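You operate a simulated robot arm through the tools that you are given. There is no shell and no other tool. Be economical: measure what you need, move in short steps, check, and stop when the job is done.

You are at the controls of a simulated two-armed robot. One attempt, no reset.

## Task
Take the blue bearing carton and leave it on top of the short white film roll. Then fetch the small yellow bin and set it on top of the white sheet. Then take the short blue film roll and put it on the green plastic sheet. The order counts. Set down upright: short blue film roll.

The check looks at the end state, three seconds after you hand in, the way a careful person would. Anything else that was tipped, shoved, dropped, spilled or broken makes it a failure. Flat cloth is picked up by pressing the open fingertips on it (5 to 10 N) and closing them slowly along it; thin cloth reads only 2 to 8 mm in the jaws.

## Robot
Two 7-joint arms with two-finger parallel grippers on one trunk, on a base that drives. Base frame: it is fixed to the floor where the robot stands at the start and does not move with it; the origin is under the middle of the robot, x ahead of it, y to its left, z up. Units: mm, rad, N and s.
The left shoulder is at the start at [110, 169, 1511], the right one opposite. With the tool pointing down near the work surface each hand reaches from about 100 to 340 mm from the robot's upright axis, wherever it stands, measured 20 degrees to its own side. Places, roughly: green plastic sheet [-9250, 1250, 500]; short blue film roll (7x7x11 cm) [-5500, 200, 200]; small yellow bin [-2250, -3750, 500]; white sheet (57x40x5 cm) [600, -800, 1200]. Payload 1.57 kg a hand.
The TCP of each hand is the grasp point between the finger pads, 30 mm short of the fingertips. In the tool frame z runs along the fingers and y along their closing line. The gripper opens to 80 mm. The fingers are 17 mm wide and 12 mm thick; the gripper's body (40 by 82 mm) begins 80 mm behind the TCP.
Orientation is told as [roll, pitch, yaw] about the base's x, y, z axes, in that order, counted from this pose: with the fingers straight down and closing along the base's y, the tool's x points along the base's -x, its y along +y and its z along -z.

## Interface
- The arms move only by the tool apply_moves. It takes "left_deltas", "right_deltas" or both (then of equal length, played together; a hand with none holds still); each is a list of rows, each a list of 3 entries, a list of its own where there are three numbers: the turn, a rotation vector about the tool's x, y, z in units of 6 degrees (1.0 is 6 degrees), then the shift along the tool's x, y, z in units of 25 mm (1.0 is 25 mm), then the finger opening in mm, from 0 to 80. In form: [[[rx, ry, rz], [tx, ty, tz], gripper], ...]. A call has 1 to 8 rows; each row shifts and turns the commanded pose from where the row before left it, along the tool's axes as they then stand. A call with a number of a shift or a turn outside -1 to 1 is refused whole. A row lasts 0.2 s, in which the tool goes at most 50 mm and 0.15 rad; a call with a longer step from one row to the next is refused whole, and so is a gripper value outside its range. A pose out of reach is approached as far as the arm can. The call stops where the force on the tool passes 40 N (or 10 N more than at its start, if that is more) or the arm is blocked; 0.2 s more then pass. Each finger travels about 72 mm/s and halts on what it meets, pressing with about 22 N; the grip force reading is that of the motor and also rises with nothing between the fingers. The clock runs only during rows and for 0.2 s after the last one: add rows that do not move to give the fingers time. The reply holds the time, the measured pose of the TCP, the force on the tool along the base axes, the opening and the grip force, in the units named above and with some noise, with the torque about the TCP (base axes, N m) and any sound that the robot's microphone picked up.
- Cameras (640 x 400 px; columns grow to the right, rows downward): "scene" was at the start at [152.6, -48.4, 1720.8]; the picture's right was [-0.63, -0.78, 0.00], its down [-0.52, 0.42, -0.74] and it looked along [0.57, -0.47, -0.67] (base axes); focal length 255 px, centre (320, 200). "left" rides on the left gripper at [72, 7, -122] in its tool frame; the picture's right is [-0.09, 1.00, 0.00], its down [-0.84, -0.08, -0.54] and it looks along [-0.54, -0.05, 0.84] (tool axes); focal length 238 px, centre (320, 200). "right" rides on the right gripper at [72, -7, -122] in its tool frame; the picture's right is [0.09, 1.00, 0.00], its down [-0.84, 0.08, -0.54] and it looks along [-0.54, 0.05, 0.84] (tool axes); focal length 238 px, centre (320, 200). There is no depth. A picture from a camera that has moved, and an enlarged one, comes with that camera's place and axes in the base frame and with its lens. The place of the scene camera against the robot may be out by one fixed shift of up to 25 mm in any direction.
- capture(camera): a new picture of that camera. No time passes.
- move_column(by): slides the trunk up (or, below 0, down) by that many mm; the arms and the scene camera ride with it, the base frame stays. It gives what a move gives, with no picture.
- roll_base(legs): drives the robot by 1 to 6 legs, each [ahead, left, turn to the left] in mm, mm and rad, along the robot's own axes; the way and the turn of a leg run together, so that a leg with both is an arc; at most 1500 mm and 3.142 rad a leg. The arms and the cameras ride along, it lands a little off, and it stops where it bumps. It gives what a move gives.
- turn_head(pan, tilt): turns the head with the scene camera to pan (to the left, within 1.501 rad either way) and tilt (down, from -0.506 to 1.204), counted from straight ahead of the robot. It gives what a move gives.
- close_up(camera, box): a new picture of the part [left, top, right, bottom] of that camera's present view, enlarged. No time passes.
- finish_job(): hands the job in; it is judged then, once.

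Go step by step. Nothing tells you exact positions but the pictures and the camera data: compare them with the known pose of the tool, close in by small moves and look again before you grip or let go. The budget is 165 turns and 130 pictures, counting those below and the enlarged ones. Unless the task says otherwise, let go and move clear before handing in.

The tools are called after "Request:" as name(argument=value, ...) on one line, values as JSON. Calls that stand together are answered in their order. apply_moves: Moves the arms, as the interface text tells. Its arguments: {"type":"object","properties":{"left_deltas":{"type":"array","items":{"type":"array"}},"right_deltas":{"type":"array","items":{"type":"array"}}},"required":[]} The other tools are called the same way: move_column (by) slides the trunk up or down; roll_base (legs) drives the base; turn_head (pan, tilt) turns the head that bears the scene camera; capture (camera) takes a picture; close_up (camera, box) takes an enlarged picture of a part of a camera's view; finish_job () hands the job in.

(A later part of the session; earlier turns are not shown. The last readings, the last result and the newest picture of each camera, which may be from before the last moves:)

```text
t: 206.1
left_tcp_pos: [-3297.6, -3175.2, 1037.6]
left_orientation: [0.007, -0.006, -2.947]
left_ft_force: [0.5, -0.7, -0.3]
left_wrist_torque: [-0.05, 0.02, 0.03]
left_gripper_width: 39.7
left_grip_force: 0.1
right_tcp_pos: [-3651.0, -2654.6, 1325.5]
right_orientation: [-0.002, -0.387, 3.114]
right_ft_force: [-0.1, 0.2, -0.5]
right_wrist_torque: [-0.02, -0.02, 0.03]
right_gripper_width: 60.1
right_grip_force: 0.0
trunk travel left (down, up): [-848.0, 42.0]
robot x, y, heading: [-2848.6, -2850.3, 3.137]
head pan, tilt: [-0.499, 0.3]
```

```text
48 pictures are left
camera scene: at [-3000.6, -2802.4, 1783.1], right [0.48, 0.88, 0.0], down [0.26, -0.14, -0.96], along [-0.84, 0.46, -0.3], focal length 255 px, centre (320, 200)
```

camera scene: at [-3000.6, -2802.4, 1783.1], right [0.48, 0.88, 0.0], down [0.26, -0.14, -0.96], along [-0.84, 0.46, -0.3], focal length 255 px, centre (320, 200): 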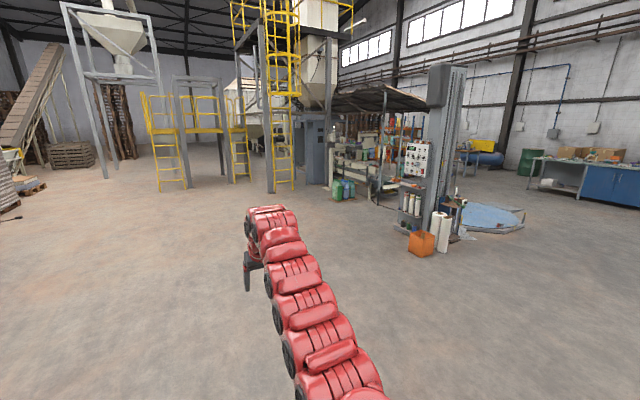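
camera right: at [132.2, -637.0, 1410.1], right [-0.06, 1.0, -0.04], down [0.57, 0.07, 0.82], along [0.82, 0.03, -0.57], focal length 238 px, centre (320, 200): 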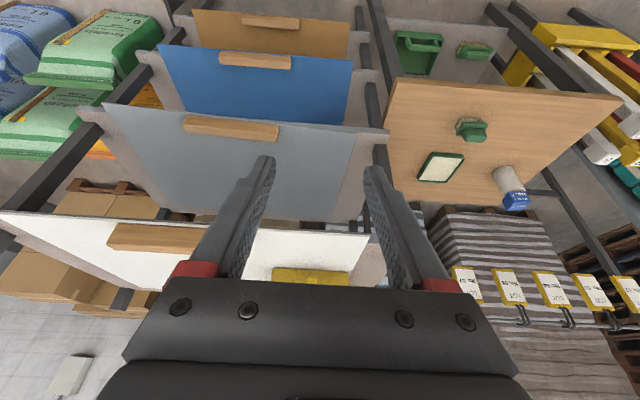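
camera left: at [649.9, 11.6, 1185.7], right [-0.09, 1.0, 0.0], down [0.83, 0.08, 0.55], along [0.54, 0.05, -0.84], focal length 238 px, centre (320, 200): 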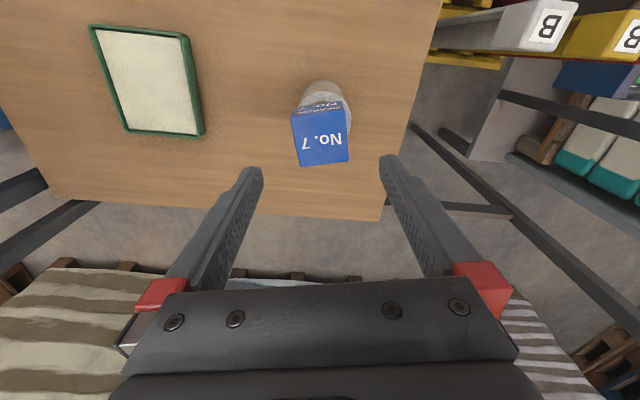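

Open floor. I drive round to face the mast's shelf from the -y side.

Request:
roll_base(legs=[[1500, 0, 0], [1150, 0, 0], [0, -1500, 0], [0, -250, 0], [0, 0, -1.567]])

Request:
move_column(by=-400)

Request:
turn_head(pan=0, tilt=0.6)

Request:
capture(camera="scene")

```text
t: 231.4
left_tcp_pos: [-5844.1, -604.2, 1037.6]
left_orientation: [0.006, -0.007, 1.746]
left_ft_force: [0.6, 0.4, -0.6]
left_wrist_torque: [-0.01, -0.01, -0.01]
left_gripper_width: 39.9
left_grip_force: 0.0
right_tcp_pos: [-5318.1, -261.1, 1325.4]
right_orientation: [-0.001, -0.389, 1.526]
right_ft_force: [0.1, -0.2, 0.0]
right_wrist_torque: [0.01, 0.01, 0.01]
right_gripper_width: 59.9
right_grip_force: 0.0
trunk travel left (down, up): [-848.0, 42.0]
robot x, y, heading: [-5527.1, -1064.9, 1.556]
head pan, tilt: [-0.499, 0.3]
```

```text
t: 235.3
left_tcp_pos: [-5844.7, -602.9, 638.0]
left_orientation: [0.007, -0.004, 1.748]
left_ft_force: [0.4, 0.6, -0.4]
left_wrist_torque: [0.01, 0.0, 0.03]
left_gripper_width: 40.0
left_grip_force: 0.1
right_tcp_pos: [-5317.7, -260.6, 926.9]
right_orientation: [-0.001, -0.389, 1.525]
right_ft_force: [0.9, -0.2, -0.4]
right_wrist_torque: [0.03, 0.02, -0.01]
right_gripper_width: 59.7
right_grip_force: 0.0
trunk travel left (down, up): [-448.0, 442.0]
robot x, y, heading: [-5526.4, -1060.3, 1.55]
head pan, tilt: [-0.499, 0.3]
```

```text
t: 236.2
left_tcp_pos: [-5844.3, -603.5, 638.3]
left_orientation: [0.008, -0.006, 1.748]
left_ft_force: [-0.9, 0.7, 0.1]
left_wrist_torque: [-0.02, -0.02, 0.02]
left_gripper_width: 40.1
left_grip_force: 0.1
right_tcp_pos: [-5317.8, -260.6, 925.8]
right_orientation: [0.0, -0.389, 1.524]
right_ft_force: [0.5, 0.7, -0.4]
right_wrist_torque: [0.02, 0.0, -0.02]
right_gripper_width: 60.0
right_grip_force: 0.0
trunk travel left (down, up): [-448.0, 442.0]
robot x, y, heading: [-5527.0, -1065.0, 1.55]
head pan, tilt: [0.0, 0.6]
```

```text
47 pictures are left
camera scene: at [-5517.8, -888.2, 1355.7], right [1.0, -0.02, 0.0], down [-0.01, -0.56, -0.83], along [0.02, 0.83, -0.56], focal length 255 px, centre (320, 200)
```

scene: 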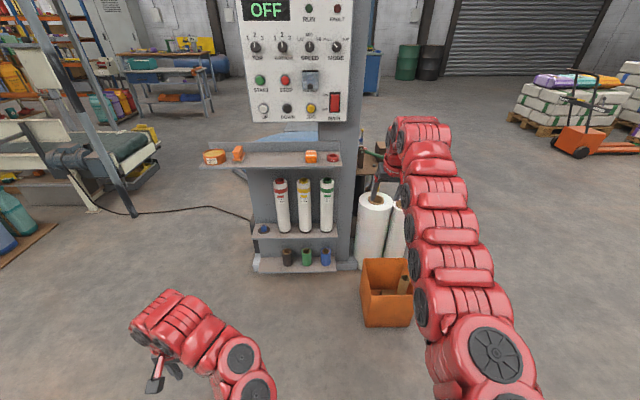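

Request:
close_up(camera="scene", box=[240, 160, 360, 290])

```text
3.08 times, centred on (300, 225) of scene
camera zoom: at [-5517.8, -888.2, 1355.7], right [1.0, -0.02, 0.0], down [-0.01, -0.56, -0.83], along [0.02, 0.83, -0.56], focal length 786 px, centre (382, 123)
```

zoom: 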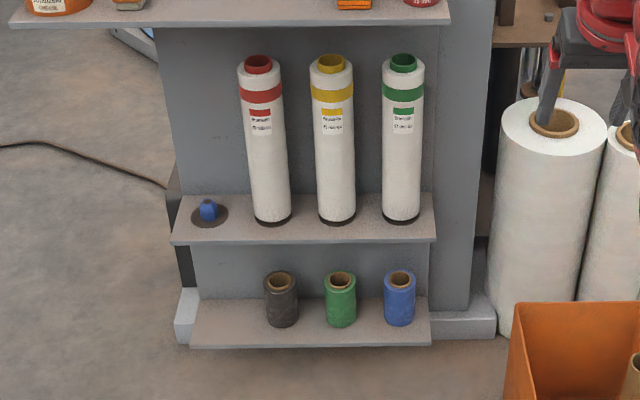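

The blue short roll stands on the bottom shelf at about [-5456, 205], z 145–255, with the next shelf above at ~400. I'll grip it from the front with the right hand inclined 30° below horizontal; rotate the hand first.

Request:
apply_moves(right_deltas=[[[0, -1, 0], [0.296, 0, 0.634], 80], [[0, -1, 0], [0.36, 0, 0.6], 80], [[0, -1, 0], [0.42, 0, 0.56], 80], [[0, -1, 0], [0.477, 0, 0.51], 80], [[0, -1, 0], [0.528, 0, 0.459], 80], [[0, -1, 0], [0.573, 0, 0.4], 80], [[0, -0.4, 0], [0.6, 0, 0.36], 80], [[0, 0, 0], [0.6, 0, 0.36], 80]])

Request:
move_column(by=-330)

```text
t: 238.0
left_tcp_pos: [-5845.5, -603.3, 638.2]
left_orientation: [0.008, -0.006, 1.747]
left_ft_force: [0.1, 0.1, -0.6]
left_wrist_torque: [-0.03, 0.04, -0.02]
left_gripper_width: 40.2
left_grip_force: 0.1
right_tcp_pos: [-5318.3, -265.0, 785.5]
right_orientation: [-0.004, -1.063, 1.529]
right_ft_force: [0.8, 0.6, 0.6]
right_wrist_torque: [0.02, 0.01, 0.01]
right_gripper_width: 80.1
right_grip_force: 0.1
trunk travel left (down, up): [-448.0, 442.0]
robot x, y, heading: [-5528.1, -1063.7, 1.552]
head pan, tilt: [0.0, 0.6]
```

```text
t: 241.2
left_tcp_pos: [-5844.1, -603.0, 307.7]
left_orientation: [0.006, -0.004, 1.747]
left_ft_force: [0.0, 0.6, -0.5]
left_wrist_torque: [-0.01, 0.02, 0.02]
left_gripper_width: 39.9
left_grip_force: 0.1
right_tcp_pos: [-5318.4, -265.6, 454.4]
right_orientation: [-0.004, -1.061, 1.528]
right_ft_force: [0.0, -0.1, -0.5]
right_wrist_torque: [0.01, -0.01, 0.03]
right_gripper_width: 80.0
right_grip_force: 0.0
trunk travel left (down, up): [-118.0, 772.0]
robot x, y, heading: [-5525.4, -1062.2, 1.554]
head pan, tilt: [0.0, 0.6]
```

Request:
move_column(by=-100)

Request:
apply_moves(right_deltas=[[[-0.33, 0, -0.185], [0.63, 0, 0.349], 80], [[0, 0, 0], [0.63, 0, 0.349], 80], [[0, 0, 0], [0.63, 0, 0.349], 80], [[0, 0, 0], [0.63, 0, 0.349], 80], [[0, 0, 0], [0.63, 0, 0.349], 80], [[0, 0, 0], [0.63, 0, 0.349], 80], [[0, 0, 0], [0.63, 0, 0.349], 80], [[0, 0, 0], [0.63, 0, 0.349], 80]])

Request:
roll_base(legs=[[250, 140, 0]])

Request:
capture(camera="right")

Request:
capture(camera="scene")

```text
t: 242.6
left_tcp_pos: [-5845.5, -603.6, 208.5]
left_orientation: [0.008, -0.004, 1.747]
left_ft_force: [0.3, -0.5, 0.5]
left_wrist_torque: [0.03, 0.0, -0.01]
left_gripper_width: 40.2
left_grip_force: 0.0
right_tcp_pos: [-5318.3, -265.8, 355.0]
right_orientation: [-0.002, -1.061, 1.528]
right_ft_force: [0.0, 0.8, 0.4]
right_wrist_torque: [-0.02, -0.01, 0.01]
right_gripper_width: 79.9
right_grip_force: 0.0
trunk travel left (down, up): [-18.0, 872.0]
robot x, y, heading: [-5529.4, -1063.7, 1.553]
head pan, tilt: [0.0, 0.6]
```

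```text
t: 244.4
left_tcp_pos: [-5843.8, -603.9, 208.2]
left_orientation: [0.008, -0.005, 1.745]
left_ft_force: [-0.2, -0.2, 0.0]
left_wrist_torque: [0.0, -0.01, -0.02]
left_gripper_width: 40.0
left_grip_force: 0.1
right_tcp_pos: [-5317.8, -266.4, 210.4]
right_orientation: [-0.004, -1.061, 1.57]
right_ft_force: [0.2, 0.1, -0.1]
right_wrist_torque: [0.03, 0.0, 0.02]
right_gripper_width: 80.0
right_grip_force: 0.0
trunk travel left (down, up): [-18.0, 872.0]
robot x, y, heading: [-5529.8, -1059.3, 1.553]
head pan, tilt: [0.0, 0.6]
```

```text
t: 246.4
left_tcp_pos: [-5974.9, -347.9, 207.9]
left_orientation: [0.008, -0.005, 1.741]
left_ft_force: [-0.3, -0.1, 0.3]
left_wrist_torque: [0.02, 0.01, 0.0]
left_gripper_width: 39.9
left_grip_force: 0.0
right_tcp_pos: [-5446.7, -13.8, 210.1]
right_orientation: [-0.003, -1.06, 1.564]
right_ft_force: [0.8, 0.9, -0.2]
right_wrist_torque: [-0.02, 0.0, 0.03]
right_gripper_width: 79.9
right_grip_force: 0.2
trunk travel left (down, up): [-18.0, 872.0]
robot x, y, heading: [-5666.0, -806.5, 1.55]
head pan, tilt: [0.0, 0.6]
```

```text
45 pictures are left
camera right: at [-5441.4, -153.5, 207.3], right [-1.0, -0.03, -0.08], down [-0.08, -0.06, 0.99], along [-0.04, 1.0, 0.06], focal length 238 px, centre (320, 200)
```

right: 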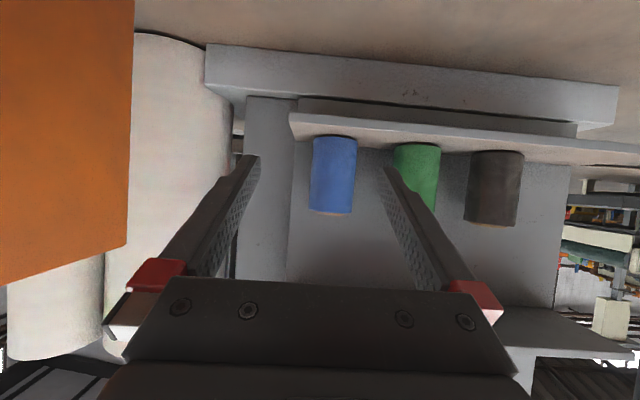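

```text
44 pictures are left
camera scene: at [-5650.1, -634.6, 925.6], right [1.0, -0.02, 0.0], down [-0.01, -0.56, -0.82], along [0.02, 0.82, -0.57], focal length 255 px, centre (320, 200)
```

scene: 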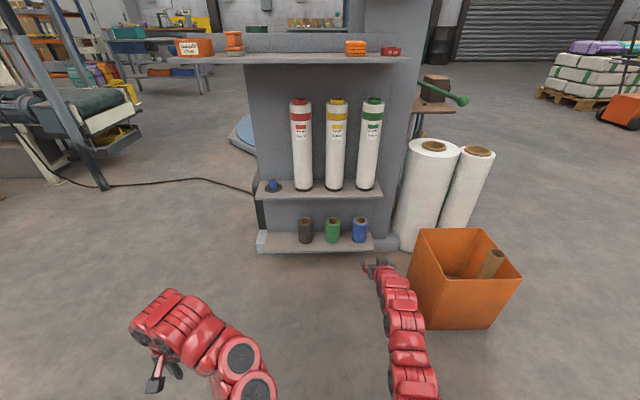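

The blue roll is at x ≈ -5470. I move the base 150 ahead and 24 left, then look again.

Request:
roll_base(legs=[[140, 24, 0]])

Request:
capture(camera="right")

```text
t: 247.7
left_tcp_pos: [-5995.1, -211.0, 207.3]
left_orientation: [0.007, -0.004, 1.741]
left_ft_force: [0.3, 0.2, 1.0]
left_wrist_torque: [-0.01, -0.03, 0.01]
left_gripper_width: 40.2
left_grip_force: 0.1
right_tcp_pos: [-5467.0, 124.6, 210.5]
right_orientation: [-0.003, -1.058, 1.563]
right_ft_force: [0.2, -0.7, 0.8]
right_wrist_torque: [-0.01, 0.05, 0.0]
right_gripper_width: 79.9
right_grip_force: 0.0
trunk travel left (down, up): [-18.0, 872.0]
robot x, y, heading: [-5684.3, -669.1, 1.547]
head pan, tilt: [0.0, 0.6]
```

```text
43 pictures are left
camera right: at [-5462.1, -15.4, 207.3], right [-1.0, -0.03, -0.08], down [-0.08, -0.06, 0.99], along [-0.04, 1.0, 0.06], focal length 238 px, centre (320, 200)
```

right: 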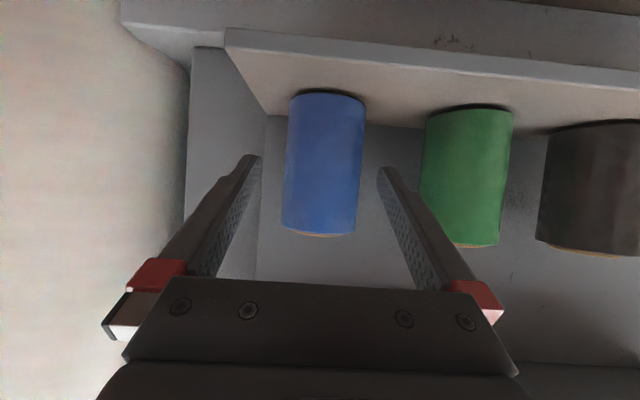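

Roll centre ≈ [-5470, 192], so I shift 3 mm and advance 67 mm in slow steps.

Request:
apply_moves(right_deltas=[[[0, 0, 0], [0, 0.14, 0], 80], [[0, 0, 0], [-0.325, 0, 0.586], 80], [[0, 0, 0], [-0.325, 0, 0.586], 80], [[0, 0, 0], [0, 0, 0], 80]])

Request:
capture(camera="right")

```text
t: 248.7
left_tcp_pos: [-5995.9, -210.1, 208.6]
left_orientation: [0.006, -0.005, 1.742]
left_ft_force: [0.2, 0.1, -0.6]
left_wrist_torque: [0.02, 0.0, 0.0]
left_gripper_width: 40.1
left_grip_force: 0.1
right_tcp_pos: [-5470.7, 157.4, 210.0]
right_orientation: [-0.005, -1.059, 1.564]
right_ft_force: [0.9, -0.4, -0.1]
right_wrist_torque: [0.0, -0.03, 0.0]
right_gripper_width: 79.9
right_grip_force: 0.1
trunk travel left (down, up): [-18.0, 872.0]
robot x, y, heading: [-5683.7, -667.9, 1.552]
head pan, tilt: [0.0, 0.6]
```

```text
42 pictures are left
camera right: at [-5465.5, 17.9, 207.2], right [-1.0, -0.03, -0.08], down [-0.08, -0.06, 0.99], along [-0.04, 1.0, 0.06], focal length 238 px, centre (320, 200)
```

right: 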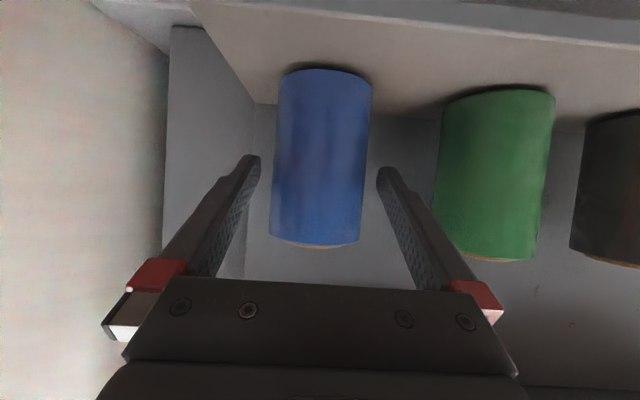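

Request:
apply_moves(right_deltas=[[[0, 0, 0], [-0.2, 0.06, 0.36], 80], [[0, 0, 0], [-0.2, 0, 0.36], 80], [[0, 0, 0], [-0.2, 0, 0.36], 80], [[0, 0, 0], [0, 0, 0], 80]])

Request:
capture(camera="right")

```text
t: 249.7
left_tcp_pos: [-5997.1, -209.5, 207.6]
left_orientation: [0.008, -0.007, 1.742]
left_ft_force: [0.4, -0.6, 0.5]
left_wrist_torque: [0.0, 0.03, -0.02]
left_gripper_width: 39.7
left_grip_force: 0.0
right_tcp_pos: [-5471.2, 189.0, 209.0]
right_orientation: [-0.003, -1.057, 1.561]
right_ft_force: [-0.4, 0.2, 0.0]
right_wrist_torque: [-0.01, 0.0, -0.01]
right_gripper_width: 80.2
right_grip_force: 0.2
trunk travel left (down, up): [-18.0, 872.0]
robot x, y, heading: [-5682.8, -668.3, 1.543]
head pan, tilt: [0.0, 0.6]
```

```text
41 pictures are left
camera right: at [-5466.5, 49.2, 206.6], right [-1.0, -0.03, -0.08], down [-0.08, -0.06, 0.99], along [-0.04, 1.0, 0.06], focal length 238 px, centre (320, 200)
```

right: 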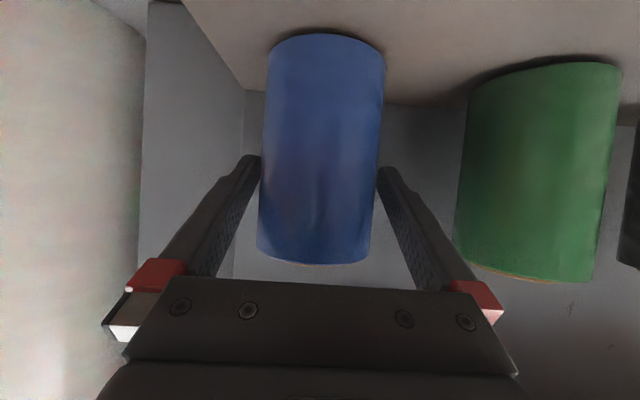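

The roll is between the pads; TCP is slightly past its axis, so I back 12 mm and close.

Request:
apply_moves(right_deltas=[[[0, 0, 0], [0.23, 0.02, -0.42], 80], [[0, 0, 0], [0, 0, 0], 72], [[0, 0, 0], [0, 0, 0], 64], [[0, 0, 0], [0, 0, 0], 56], [[0, 0, 0], [0, 0, 0], 45], [[0, 0, 0], [0, 0, 0], 40]])

Request:
capture(camera="right")

```text
t: 251.1
left_tcp_pos: [-5995.9, -210.3, 208.8]
left_orientation: [0.008, -0.005, 1.742]
left_ft_force: [-0.5, -0.2, -0.3]
left_wrist_torque: [0.01, 0.0, 0.01]
left_gripper_width: 39.9
left_grip_force: 0.1
right_tcp_pos: [-5472.0, 177.8, 210.2]
right_orientation: [-0.006, -1.058, 1.564]
right_ft_force: [-0.6, 0.4, 0.1]
right_wrist_torque: [-0.05, 0.06, 0.01]
right_gripper_width: 61.1
right_grip_force: 21.8
trunk travel left (down, up): [-18.0, 872.0]
robot x, y, heading: [-5682.3, -670.7, 1.548]
head pan, tilt: [0.0, 0.6]
```

```text
40 pictures are left
camera right: at [-5467.0, 37.2, 207.5], right [-1.0, -0.03, -0.08], down [-0.08, -0.06, 0.99], along [-0.04, 1.0, 0.06], focal length 238 px, centre (320, 200)
```

right: 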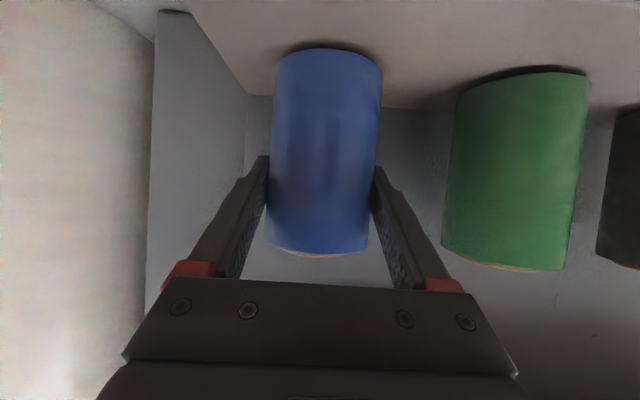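

Gripped at 61 mm. Lift slightly, then pull out.

Request:
apply_moves(right_deltas=[[[0, 0, 0], [-0.3, 0, -0.17], 40], [[0, 0, 0], [-0.6, 0, -0.34], 40], [[0, 0, 0], [0, 0, 0], 40]])

Request:
capture(camera="right")

```text
t: 251.9
left_tcp_pos: [-5996.8, -209.6, 206.5]
left_orientation: [0.008, -0.005, 1.741]
left_ft_force: [-0.4, -0.1, 0.4]
left_wrist_torque: [0.0, 0.0, 0.0]
left_gripper_width: 39.9
left_grip_force: 0.0
right_tcp_pos: [-5473.1, 176.7, 235.7]
right_orientation: [-0.004, -1.057, 1.562]
right_ft_force: [-0.7, -0.1, -0.9]
right_wrist_torque: [0.0, -0.02, 0.0]
right_gripper_width: 61.5
right_grip_force: 21.9
trunk travel left (down, up): [-18.0, 872.0]
robot x, y, heading: [-5683.9, -669.9, 1.55]
head pan, tilt: [0.0, 0.6]
```

```text
39 pictures are left
camera right: at [-5468.1, 37.2, 233.0], right [-1.0, -0.03, -0.08], down [-0.08, -0.06, 0.99], along [-0.04, 1.0, 0.06], focal length 238 px, centre (320, 200)
```

right: 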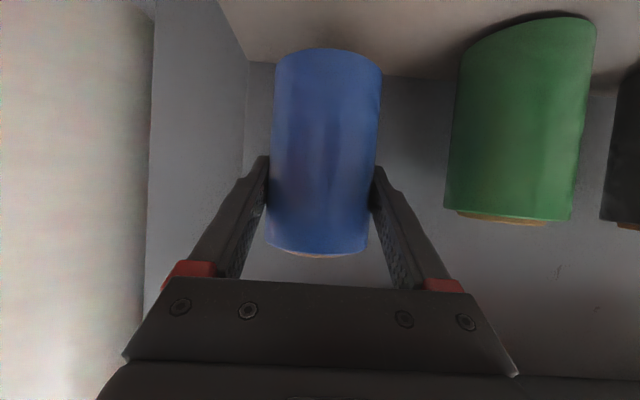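

Roll lifted cleanly. I back out and raise the trunk to view the conveyor.

Request:
roll_base(legs=[[-600, 0, 0]])

Request:
move_column(by=400)

Request:
move_column(by=200)

Request:
turn_head(pan=0.9, tilt=0.35)

Request:
capture(camera="scene")

```text
t: 255.3
left_tcp_pos: [-6008.7, -810.4, 208.7]
left_orientation: [0.008, -0.005, 1.735]
left_ft_force: [0.4, 0.5, -0.1]
left_wrist_torque: [0.02, 0.01, 0.0]
left_gripper_width: 40.1
left_grip_force: 0.1
right_tcp_pos: [-5484.4, -426.3, 235.5]
right_orientation: [-0.002, -1.06, 1.557]
right_ft_force: [-0.2, 1.0, -1.9]
right_wrist_torque: [0.02, -0.04, 0.0]
right_gripper_width: 61.1
right_grip_force: 21.9
trunk travel left (down, up): [-18.0, 872.0]
robot x, y, heading: [-5701.9, -1270.2, 1.538]
head pan, tilt: [0.0, 0.6]
```

```text
t: 259.1
left_tcp_pos: [-6009.0, -810.2, 607.4]
left_orientation: [0.006, -0.006, 1.735]
left_ft_force: [0.5, 0.3, -0.1]
left_wrist_torque: [0.02, -0.03, -0.02]
left_gripper_width: 40.2
left_grip_force: 0.0
right_tcp_pos: [-5484.5, -425.5, 634.8]
right_orientation: [-0.005, -1.058, 1.556]
right_ft_force: [-0.3, -0.3, -1.9]
right_wrist_torque: [0.01, 0.01, -0.01]
right_gripper_width: 60.9
right_grip_force: 22.1
trunk travel left (down, up): [-418.0, 472.0]
robot x, y, heading: [-5699.4, -1270.4, 1.54]
head pan, tilt: [0.0, 0.6]
```

```text
t: 261.3
left_tcp_pos: [-6009.1, -809.7, 807.7]
left_orientation: [0.007, -0.002, 1.735]
left_ft_force: [-0.2, 0.1, -0.3]
left_wrist_torque: [0.01, 0.02, 0.01]
left_gripper_width: 40.4
left_grip_force: 0.2
right_tcp_pos: [-5484.2, -425.2, 836.1]
right_orientation: [-0.003, -1.057, 1.557]
right_ft_force: [-0.2, 0.0, -2.3]
right_wrist_torque: [-0.01, 0.03, 0.01]
right_gripper_width: 61.1
right_grip_force: 22.4
trunk travel left (down, up): [-618.0, 272.0]
robot x, y, heading: [-5694.4, -1273.4, 1.542]
head pan, tilt: [0.0, 0.6]
```

```text
t: 262.5
left_tcp_pos: [-6009.6, -810.2, 808.1]
left_orientation: [0.006, -0.005, 1.736]
left_ft_force: [0.9, -0.3, -0.2]
left_wrist_torque: [0.05, -0.01, 0.0]
left_gripper_width: 39.9
left_grip_force: 0.1
right_tcp_pos: [-5484.7, -425.8, 836.8]
right_orientation: [-0.003, -1.058, 1.558]
right_ft_force: [-1.0, -0.4, -2.7]
right_wrist_torque: [-0.01, -0.02, 0.0]
right_gripper_width: 61.0
right_grip_force: 21.8
trunk travel left (down, up): [-618.0, 272.0]
robot x, y, heading: [-5697.6, -1271.0, 1.544]
head pan, tilt: [0.901, 0.351]
```

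```text
38 pictures are left
camera scene: at [-5759.6, -1126.0, 1548.3], right [0.64, 0.76, 0.0], down [0.26, -0.22, -0.94], along [-0.72, 0.6, -0.34], focal length 255 px, centre (320, 200)
```

scene: 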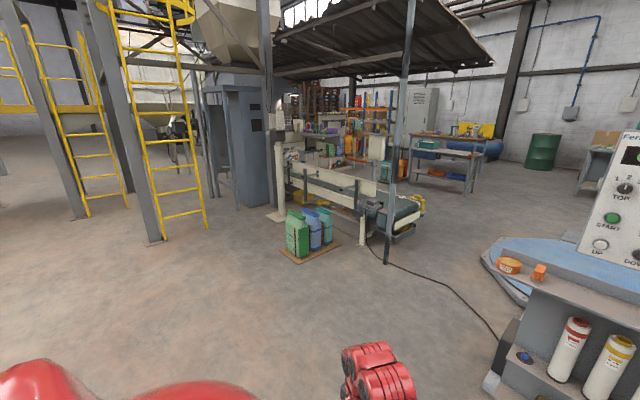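

Request:
close_up(camera="scene", box=[250, 120, 450, 270])

```text
2.67 times, centred on (350, 195) of scene
camera zoom: at [-5759.6, -1126.0, 1548.3], right [0.64, 0.76, 0.0], down [0.26, -0.22, -0.94], along [-0.72, 0.6, -0.34], focal length 681 px, centre (240, 213)
```

zoom: 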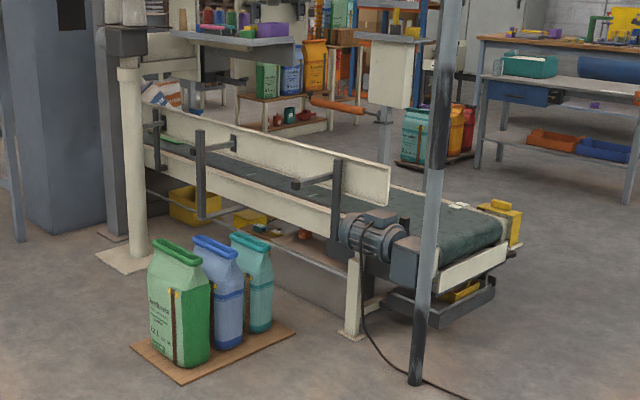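

The conveyor (belt z ≈ 500) carries the green sheet near its far end by a cabinet. I strafe along to x ≈ -8300 to look from the -y side.

Request:
roll_base(legs=[[0, 1500, 0.015], [0, 1100, 0], [600, 0, 0]])

Request:
turn_head(pan=0.45, tilt=0.5)

Request:
capture(camera="scene")

```text
t: 278.0
left_tcp_pos: [-8574.5, -129.2, 807.8]
left_orientation: [0.007, -0.002, 1.757]
left_ft_force: [-0.3, 0.0, 0.0]
left_wrist_torque: [-0.01, -0.01, -0.02]
left_gripper_width: 40.2
left_grip_force: 0.3
right_tcp_pos: [-8058.7, 268.7, 835.4]
right_orientation: [-0.003, -1.058, 1.579]
right_ft_force: [1.0, 0.2, -1.8]
right_wrist_torque: [-0.01, -0.01, -0.02]
right_gripper_width: 60.9
right_grip_force: 21.6
trunk travel left (down, up): [-618.0, 272.0]
robot x, y, heading: [-8255.3, -580.1, 1.561]
head pan, tilt: [0.901, 0.351]
```

```text
t: 278.9
left_tcp_pos: [-8573.9, -127.7, 807.0]
left_orientation: [0.008, -0.005, 1.758]
left_ft_force: [0.0, 0.3, -0.4]
left_wrist_torque: [0.02, -0.04, 0.01]
left_gripper_width: 40.1
left_grip_force: 0.0
right_tcp_pos: [-8058.5, 267.9, 835.2]
right_orientation: [-0.003, -1.058, 1.58]
right_ft_force: [0.4, -0.6, -1.7]
right_wrist_torque: [-0.03, -0.01, -0.03]
right_gripper_width: 61.0
right_grip_force: 21.9
trunk travel left (down, up): [-618.0, 272.0]
robot x, y, heading: [-8256.6, -582.6, 1.567]
head pan, tilt: [0.45, 0.499]
```

```text
36 pictures are left
camera scene: at [-8284.7, -415.3, 1534.7], right [0.9, 0.43, 0.0], down [0.21, -0.43, -0.88], along [-0.38, 0.79, -0.48], focal length 255 px, centre (320, 200)
```

scene: 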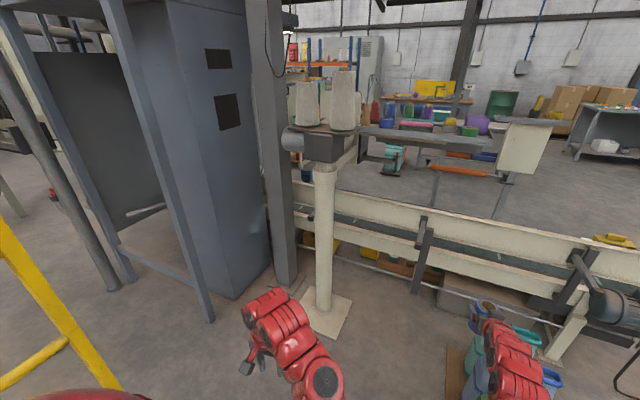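

The sewing-head post and cabinet hide the sheet from here. I raise the trunk and move nearer to look over the rails.

Request:
move_column(by=270)

Request:
roll_base(legs=[[420, 0, 0]])

Request:
turn_head(pan=0.7, tilt=0.55)

Request:
capture(camera="scene")

```text
t: 281.7
left_tcp_pos: [-8574.3, -127.6, 1078.9]
left_orientation: [0.006, -0.005, 1.757]
left_ft_force: [0.6, -0.2, -0.2]
left_wrist_torque: [-0.01, -0.01, -0.01]
left_gripper_width: 39.9
left_grip_force: 0.1
right_tcp_pos: [-8058.4, 268.7, 1104.7]
right_orientation: [-0.004, -1.056, 1.58]
right_ft_force: [0.3, 0.1, -1.8]
right_wrist_torque: [0.01, 0.01, 0.01]
right_gripper_width: 61.1
right_grip_force: 22.0
trunk travel left (down, up): [-888.0, 2.0]
robot x, y, heading: [-8256.7, -579.8, 1.561]
head pan, tilt: [0.45, 0.499]
```

```text
t: 284.2
left_tcp_pos: [-8569.2, 283.7, 1077.6]
left_orientation: [0.008, -0.005, 1.754]
left_ft_force: [-0.7, 0.6, 0.0]
left_wrist_torque: [-0.03, 0.0, 0.02]
left_gripper_width: 40.0
left_grip_force: 0.0
right_tcp_pos: [-8050.9, 676.5, 1105.6]
right_orientation: [-0.004, -1.061, 1.576]
right_ft_force: [-0.9, -1.1, -1.3]
right_wrist_torque: [0.03, 0.01, 0.0]
right_gripper_width: 61.4
right_grip_force: 21.7
trunk travel left (down, up): [-888.0, 2.0]
robot x, y, heading: [-8249.4, -172.6, 1.559]
head pan, tilt: [0.45, 0.499]
```

```text
t: 285.0
left_tcp_pos: [-8569.3, 284.0, 1076.6]
left_orientation: [0.007, -0.005, 1.755]
left_ft_force: [0.1, 0.2, -0.8]
left_wrist_torque: [0.01, 0.03, -0.02]
left_gripper_width: 40.2
left_grip_force: 0.1
right_tcp_pos: [-8050.8, 677.7, 1105.6]
right_orientation: [-0.005, -1.056, 1.575]
right_ft_force: [0.0, -0.6, -1.9]
right_wrist_torque: [-0.01, 0.01, -0.03]
right_gripper_width: 61.1
right_grip_force: 22.7
trunk travel left (down, up): [-888.0, 2.0]
robot x, y, heading: [-8251.9, -171.8, 1.561]
head pan, tilt: [0.7, 0.55]
```

```text
35 pictures are left
camera scene: at [-8298.3, -16.8, 1800.0], right [0.77, 0.63, 0.0], down [0.33, -0.4, -0.85], along [-0.54, 0.66, -0.52], focal length 255 px, centre (320, 200)
```

scene: 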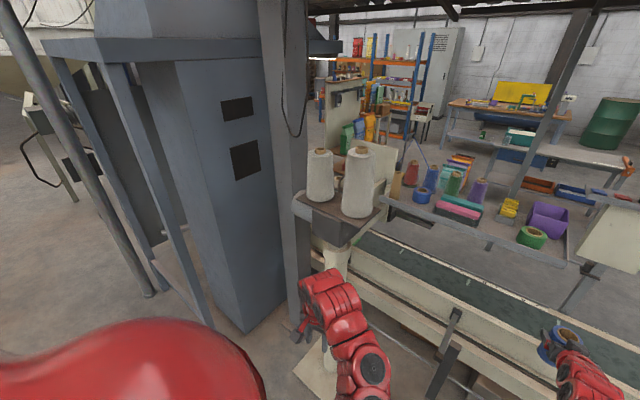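

The sheet triangulates to about [-9290, 1255, 519], behind the sewing-head post and a column. I back off and strafe left to look through the gap between them.

Request:
roll_base(legs=[[-350, 0, 0], [0, 700, 0]])

Request:
turn_head(pan=0.12, tilt=0.45)

Request:
capture(camera="scene")

```text
t: 290.4
left_tcp_pos: [-9082.2, -30.8, 1078.2]
left_orientation: [0.011, -0.003, 1.617]
left_ft_force: [-0.5, 0.6, 0.3]
left_wrist_torque: [-0.03, -0.01, -0.01]
left_gripper_width: 40.3
left_grip_force: 0.1
right_tcp_pos: [-8514.3, 289.5, 1103.0]
right_orientation: [0.005, -1.053, 1.429]
right_ft_force: [-1.2, 0.0, -1.7]
right_wrist_torque: [-0.04, 0.0, 0.0]
right_gripper_width: 60.9
right_grip_force: 22.2
trunk travel left (down, up): [-888.0, 2.0]
robot x, y, heading: [-8834.6, -523.3, 1.427]
head pan, tilt: [0.7, 0.55]
stopped in leg 2: the robot was blocked; the commanded pose is now the measured one
```

```text
t: 291.3
left_tcp_pos: [-9081.8, -29.8, 1079.9]
left_orientation: [0.012, -0.004, 1.617]
left_ft_force: [-0.8, -0.1, 0.0]
left_wrist_torque: [0.02, 0.01, 0.02]
left_gripper_width: 40.0
left_grip_force: 0.1
right_tcp_pos: [-8516.3, 290.1, 1102.7]
right_orientation: [0.006, -1.054, 1.429]
right_ft_force: [0.3, -0.6, -1.5]
right_wrist_torque: [-0.02, 0.0, 0.01]
right_gripper_width: 61.1
right_grip_force: 22.1
trunk travel left (down, up): [-888.0, 2.0]
robot x, y, heading: [-8833.7, -526.4, 1.429]
head pan, tilt: [0.12, 0.45]
```

```text
34 pictures are left
camera scene: at [-8802.0, -348.3, 1809.0], right [1.0, -0.02, -0.01], down [-0.02, -0.44, -0.9], along [0.02, 0.9, -0.44], focal length 255 px, centre (320, 200)
```

scene: 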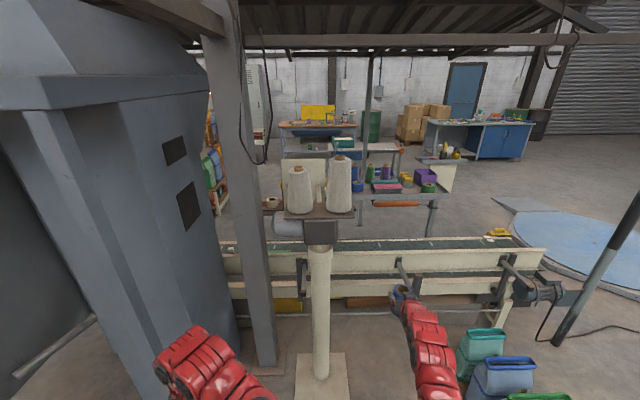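

The strafe was blocked, with the heading turned. I look left to see what was touched.

Request:
turn_head(pan=1.1, tilt=0.7)

Request:
capture(camera="scene")

Request:
capture(camera="right")

```text
t: 292.6
left_tcp_pos: [-9082.5, -29.6, 1079.0]
left_orientation: [0.013, -0.005, 1.618]
left_ft_force: [-0.4, -0.7, 0.6]
left_wrist_torque: [0.01, -0.01, 0.0]
left_gripper_width: 40.2
left_grip_force: 0.1
right_tcp_pos: [-8516.2, 290.7, 1103.2]
right_orientation: [0.006, -1.056, 1.433]
right_ft_force: [-1.0, -0.6, -2.5]
right_wrist_torque: [0.01, -0.02, -0.02]
right_gripper_width: 60.7
right_grip_force: 22.2
trunk travel left (down, up): [-888.0, 2.0]
robot x, y, heading: [-8833.9, -522.0, 1.43]
head pan, tilt: [1.1, 0.7]
```

```text
33 pictures are left
camera scene: at [-8873.5, -391.1, 1787.4], right [0.58, 0.82, 0.0], down [0.52, -0.37, -0.77], along [-0.63, 0.44, -0.64], focal length 255 px, centre (320, 200)
```

scene: 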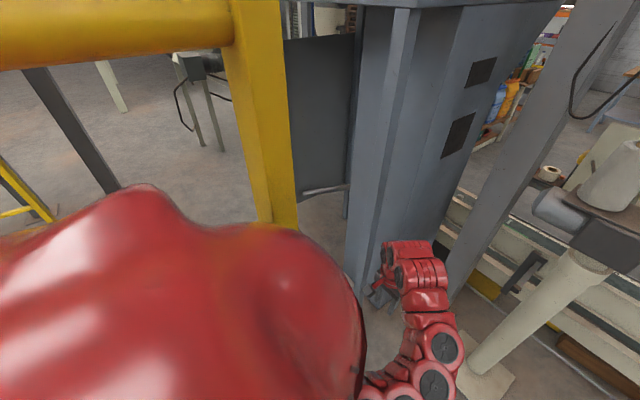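

```text
32 pictures are left
camera right: at [-8528.4, 151.1, 1100.3], right [-0.99, 0.09, -0.08], down [-0.08, -0.05, 1.0], along [0.09, 0.99, 0.06], focal length 238 px, centre (320, 200)
```

right: 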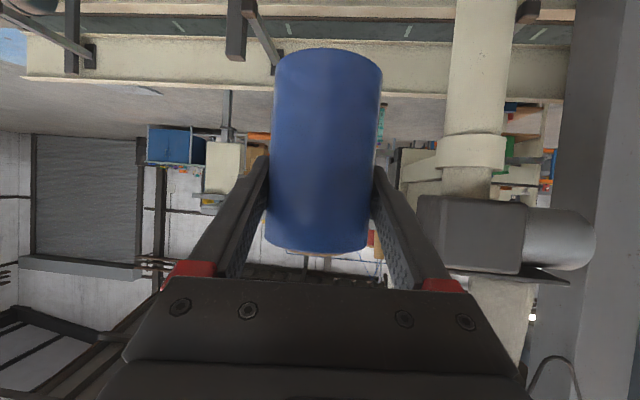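

I had brushed the yellow ladder frame with the left shoulder (fixed structure). The +y side of the conveyor looks open, so I go to inspect the gap between conveyor end and turntable.

Request:
roll_base(legs=[[0, -250, 0], [0, 0, 0.135], [0, -1500, 0], [0, -450, 0], [650, 0, 0]])

Request:
turn_head(pan=0.0, tilt=0.6)

Request:
capture(camera="scene")

```text
t: 307.6
left_tcp_pos: [-6962.4, 528.0, 1077.8]
left_orientation: [0.003, -0.005, 1.766]
left_ft_force: [0.8, -0.4, 0.0]
left_wrist_torque: [0.01, -0.01, 0.03]
left_gripper_width: 40.0
left_grip_force: 0.0
right_tcp_pos: [-6449.2, 927.9, 1104.7]
right_orientation: [-0.009, -1.058, 1.589]
right_ft_force: [-0.1, 0.1, -2.3]
right_wrist_torque: [0.01, 0.0, 0.01]
right_gripper_width: 61.1
right_grip_force: 22.5
trunk travel left (down, up): [-888.0, 2.0]
robot x, y, heading: [-6639.8, 77.8, 1.576]
head pan, tilt: [1.1, 0.7]
```

```text
t: 308.9
left_tcp_pos: [-6962.0, 526.8, 1076.7]
left_orientation: [0.005, -0.005, 1.763]
left_ft_force: [1.1, 0.6, 0.1]
left_wrist_torque: [-0.02, 0.02, -0.02]
left_gripper_width: 39.9
left_grip_force: 0.0
right_tcp_pos: [-6449.1, 928.4, 1104.6]
right_orientation: [-0.008, -1.056, 1.589]
right_ft_force: [-0.2, -0.7, -0.7]
right_wrist_torque: [-0.01, 0.0, 0.0]
right_gripper_width: 60.8
right_grip_force: 22.0
trunk travel left (down, up): [-888.0, 2.0]
robot x, y, heading: [-6636.6, 77.6, 1.573]
head pan, tilt: [0.0, 0.6]
```

```text
31 pictures are left
camera scene: at [-6631.1, 250.0, 1795.5], right [1.0, 0.0, 0.0], down [0.0, -0.57, -0.82], along [0.0, 0.82, -0.57], focal length 255 px, centre (320, 200)
```

scene: 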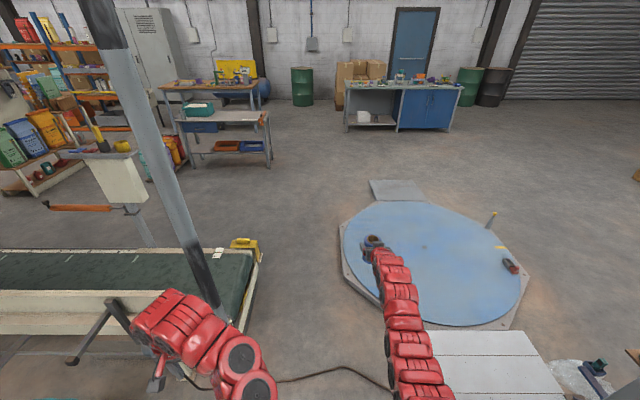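

The gap is ≈590 mm wide, x from -7020 to -6430. I pull the left hand inward to clear the canopy pole, then pass through at x ≈ -6685.

Request:
apply_moves(left_deltas=[[[0, 0, 0], [0.15, -0.8, 0], 40], [[0, 0, 0], [0.15, -0.8, 0], 40], [[0, 0, 0], [0.15, -0.8, 0], 40], [[0, 0, 0], [0.15, -0.8, 0], 40], [[0, 0, 0], [0.15, -0.8, 0], 40], [[0, 0, 0], [0.15, -0.8, 0], 40]])

Request:
roll_base(legs=[[0, 50, 0], [1400, 0, 0], [700, 0, 0]])

Request:
turn_head(pan=1.3, tilt=0.45)

Request:
capture(camera="scene")

```text
t: 310.3
left_tcp_pos: [-6839.0, 529.7, 1077.6]
left_orientation: [0.004, -0.005, 1.763]
left_ft_force: [0.6, 0.3, 0.1]
left_wrist_torque: [-0.01, 0.02, 0.0]
left_gripper_width: 39.9
left_grip_force: 0.0
right_tcp_pos: [-6448.9, 927.9, 1105.1]
right_orientation: [-0.008, -1.055, 1.591]
right_ft_force: [0.5, 0.0, -1.7]
right_wrist_torque: [-0.04, -0.01, 0.03]
right_gripper_width: 61.1
right_grip_force: 22.0
trunk travel left (down, up): [-888.0, 2.0]
robot x, y, heading: [-6637.1, 77.9, 1.574]
head pan, tilt: [0.0, 0.6]
```

```text
t: 321.3
left_tcp_pos: [-6918.4, 2627.4, 1078.0]
left_orientation: [0.002, -0.005, 1.779]
left_ft_force: [-0.3, 0.3, -0.2]
left_wrist_torque: [-0.05, -0.01, 0.03]
left_gripper_width: 39.8
left_grip_force: 0.0
right_tcp_pos: [-6535.6, 3031.5, 1105.1]
right_orientation: [-0.009, -1.058, 1.606]
right_ft_force: [-0.1, 0.1, -1.3]
right_wrist_torque: [0.0, -0.03, 0.0]
right_gripper_width: 61.0
right_grip_force: 21.7
trunk travel left (down, up): [-888.0, 2.0]
robot x, y, heading: [-6709.2, 2175.2, 1.597]
head pan, tilt: [0.0, 0.6]
```

```text
t: 322.7
left_tcp_pos: [-6918.6, 2627.9, 1077.5]
left_orientation: [0.003, -0.003, 1.78]
left_ft_force: [0.3, -0.1, 0.5]
left_wrist_torque: [-0.05, 0.01, -0.03]
left_gripper_width: 40.1
left_grip_force: 0.0
right_tcp_pos: [-6535.3, 3032.2, 1105.2]
right_orientation: [-0.007, -1.054, 1.607]
right_ft_force: [0.5, 0.9, -1.7]
right_wrist_torque: [-0.04, -0.03, -0.03]
right_gripper_width: 60.8
right_grip_force: 21.6
trunk travel left (down, up): [-888.0, 2.0]
robot x, y, heading: [-6712.5, 2176.9, 1.592]
head pan, tilt: [1.3, 0.45]
```

```text
30 pictures are left
camera scene: at [-6792.9, 2285.7, 1809.2], right [0.25, 0.97, 0.0], down [0.42, -0.11, -0.9], along [-0.87, 0.22, -0.44], focal length 255 px, centre (320, 200)
```

scene: 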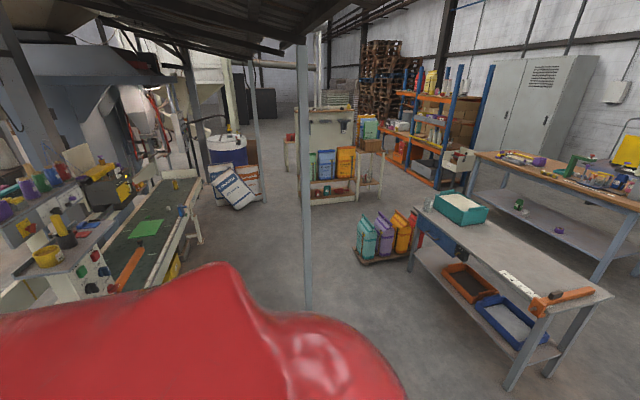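

Through. The green sheet is clearly visible on the belt at ≈[-9170, 1210] with open floor on this side. I turn to face -x and drive along y ≈ 2180.

Request:
roll_base(legs=[[0, 0, 1.55], [1400, 0, 0], [830, 0, 0]])

Request:
turn_head(pan=1.1, tilt=0.7)

Request:
capture(camera="scene")

```text
t: 324.9
left_tcp_pos: [-7162.2, 2459.6, 1078.0]
left_orientation: [0.002, -0.006, 2.242]
left_ft_force: [-0.6, -0.4, -0.4]
left_wrist_torque: [-0.01, 0.0, 0.0]
left_gripper_width: 40.0
left_grip_force: 0.0
right_tcp_pos: [-6999.0, 2991.6, 1102.3]
right_orientation: [-0.01, -1.052, 2.071]
right_ft_force: [-0.7, -0.1, -0.8]
right_wrist_torque: [0.0, -0.01, 0.0]
right_gripper_width: 61.3
right_grip_force: 22.0
trunk travel left (down, up): [-888.0, 2.0]
robot x, y, heading: [-6770.0, 2153.1, 2.056]
head pan, tilt: [1.3, 0.45]
stopped in leg 1: the robot was blocked; the commanded pose is now the measured one
```

```text
t: 325.7
left_tcp_pos: [-7163.0, 2459.0, 1078.3]
left_orientation: [0.003, -0.005, 2.242]
left_ft_force: [-0.2, 0.3, 0.0]
left_wrist_torque: [0.02, -0.02, 0.03]
left_gripper_width: 40.3
left_grip_force: 0.0
right_tcp_pos: [-6999.0, 2993.0, 1102.7]
right_orientation: [-0.01, -1.054, 2.071]
right_ft_force: [-0.1, 0.1, -1.5]
right_wrist_torque: [0.03, 0.01, 0.02]
right_gripper_width: 60.8
right_grip_force: 21.8
trunk travel left (down, up): [-888.0, 2.0]
robot x, y, heading: [-6777.0, 2150.2, 2.054]
head pan, tilt: [1.1, 0.7]
```

```text
29 pictures are left
camera scene: at [-6890.0, 2224.1, 1787.0], right [-0.01, 1.0, 0.0], down [0.64, 0.01, -0.76], along [-0.76, -0.01, -0.64], focal length 255 px, centre (320, 200)
```

scene: 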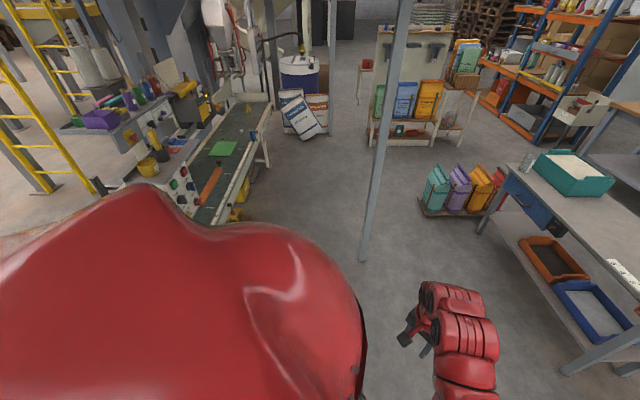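

The base corner touched the turntable edge while rotating. I move away from it diagonally first, then finish the turn.

Request:
roll_base(legs=[[233, 442, 0], [0, 0, 1.08], [1400, 0, 0]])

Request:
turn_head(pan=0.7, tilt=0.7)

Request:
capture(camera="scene")

```text
t: 337.9
left_tcp_pos: [-9132.3, 1989.0, 1077.1]
left_orientation: [0.003, -0.006, -2.978]
left_ft_force: [0.3, 0.4, 0.2]
left_wrist_torque: [0.0, 0.03, 0.0]
left_gripper_width: 40.0
left_grip_force: 0.1
right_tcp_pos: [-9518.4, 2390.6, 1104.8]
right_orientation: [-0.011, -1.052, 3.131]
right_ft_force: [1.1, 0.5, -2.2]
right_wrist_torque: [0.0, -0.02, 0.02]
right_gripper_width: 60.9
right_grip_force: 22.2
trunk travel left (down, up): [-888.0, 2.0]
robot x, y, heading: [-8670.9, 2178.1, 3.114]
head pan, tilt: [1.1, 0.7]
```

```text
t: 338.8
left_tcp_pos: [-9132.6, 1987.9, 1076.3]
left_orientation: [0.004, -0.006, -2.978]
left_ft_force: [-1.1, 0.5, -0.2]
left_wrist_torque: [0.0, 0.03, 0.02]
left_gripper_width: 39.8
left_grip_force: 0.0
right_tcp_pos: [-9518.6, 2391.0, 1102.6]
right_orientation: [-0.008, -1.054, 3.13]
right_ft_force: [0.7, -0.8, -2.1]
right_wrist_torque: [-0.01, 0.0, 0.01]
right_gripper_width: 60.9
right_grip_force: 21.6
trunk travel left (down, up): [-888.0, 2.0]
robot x, y, heading: [-8672.4, 2174.8, 3.119]
head pan, tilt: [0.7, 0.7]
```

```text
28 pictures are left
camera scene: at [-8812.8, 2129.3, 1787.0], right [-0.63, 0.78, 0.0], down [0.5, 0.4, -0.76], along [-0.6, -0.48, -0.64], focal length 255 px, centre (320, 200)
```

scene: 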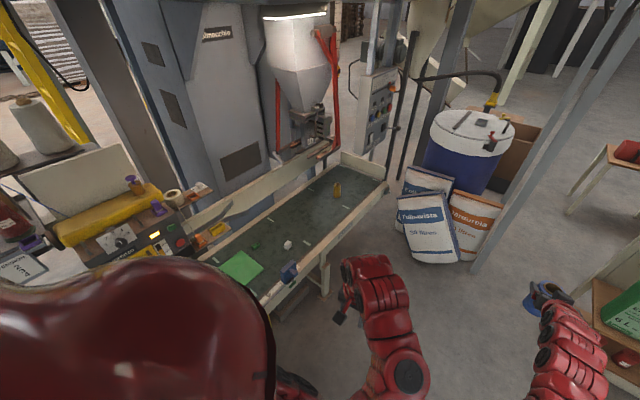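

Request:
close_up(camera="scene", box=[140, 160, 340, 310])

```text
2.67 times, centred on (240, 235) of scene
camera zoom: at [-8812.8, 2129.3, 1787.0], right [-0.63, 0.78, 0.0], down [0.5, 0.4, -0.76], along [-0.6, -0.48, -0.64], focal length 681 px, centre (533, 107)
```

zoom: 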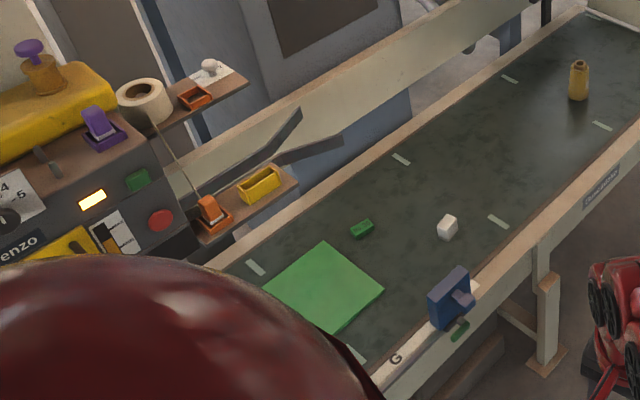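

Sheet spans x -9305…-9150, y 1100…1308 (centre ≈[-9227, 1205]); approach from this side is free. I drive ahead 358 and turn to face -y.

Request:
roll_base(legs=[[358, 0, 0], [0, 0, 1.594]])

Request:
turn_head(pan=-0.1, tilt=0.8)

Request:
capture(camera="scene")

Request:
capture(camera="right")

```text
t: 345.0
left_tcp_pos: [-8841.2, 1729.2, 1077.3]
left_orientation: [0.003, -0.006, -1.399]
left_ft_force: [0.0, -0.3, -0.4]
left_wrist_torque: [-0.02, -0.02, -0.03]
left_gripper_width: 40.3
left_grip_force: 0.1
right_tcp_pos: [-9241.4, 1339.4, 1103.4]
right_orientation: [-0.009, -1.054, -1.573]
right_ft_force: [0.7, 0.2, -0.9]
right_wrist_torque: [-0.02, 0.04, -0.02]
right_gripper_width: 60.8
right_grip_force: 22.0
trunk travel left (down, up): [-888.0, 2.0]
robot x, y, heading: [-9034.9, 2190.0, -1.588]
head pan, tilt: [0.7, 0.7]
```

```text
t: 346.1
left_tcp_pos: [-8841.0, 1729.1, 1077.8]
left_orientation: [0.004, -0.005, -1.397]
left_ft_force: [-0.1, -0.4, -0.1]
left_wrist_torque: [0.0, -0.02, -0.02]
left_gripper_width: 40.3
left_grip_force: 0.1
right_tcp_pos: [-9240.3, 1340.0, 1103.0]
right_orientation: [-0.008, -1.054, -1.572]
right_ft_force: [-1.0, 0.3, -2.1]
right_wrist_torque: [-0.01, 0.02, 0.02]
right_gripper_width: 60.5
right_grip_force: 22.1
trunk travel left (down, up): [-888.0, 2.0]
robot x, y, heading: [-9035.4, 2188.3, -1.588]
head pan, tilt: [-0.099, 0.799]
```

```text
26 pictures are left
camera scene: at [-9036.1, 2030.4, 1778.7], right [-0.99, 0.11, 0.0], down [0.08, 0.71, -0.7], along [-0.08, -0.69, -0.72], focal length 255 px, centre (320, 200)
```

scene: 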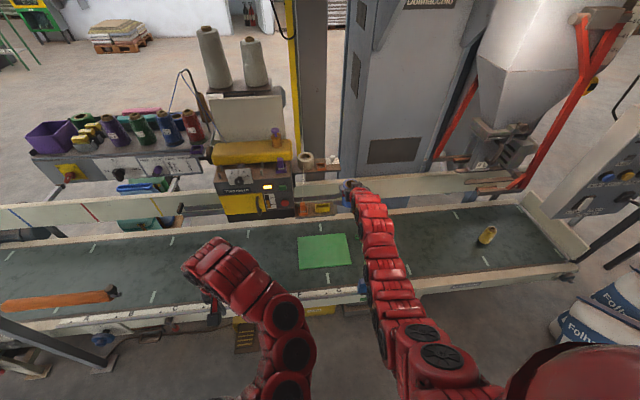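

```text
25 pictures are left
camera right: at [-9245.5, 1483.0, 1101.2], right [1.0, 0.04, -0.08], down [0.08, 0.06, 0.99], along [0.04, -1.0, 0.05], focal length 238 px, centre (320, 200)
```

right: 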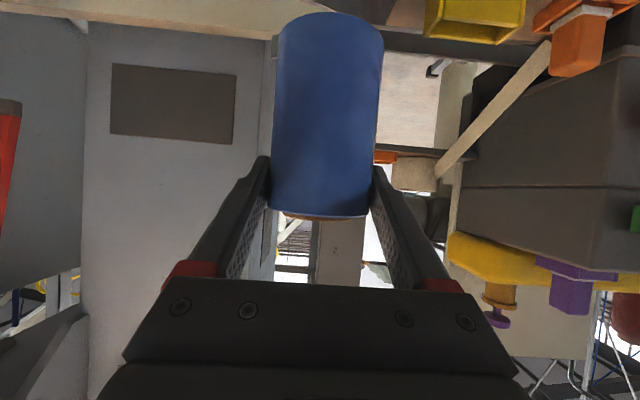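

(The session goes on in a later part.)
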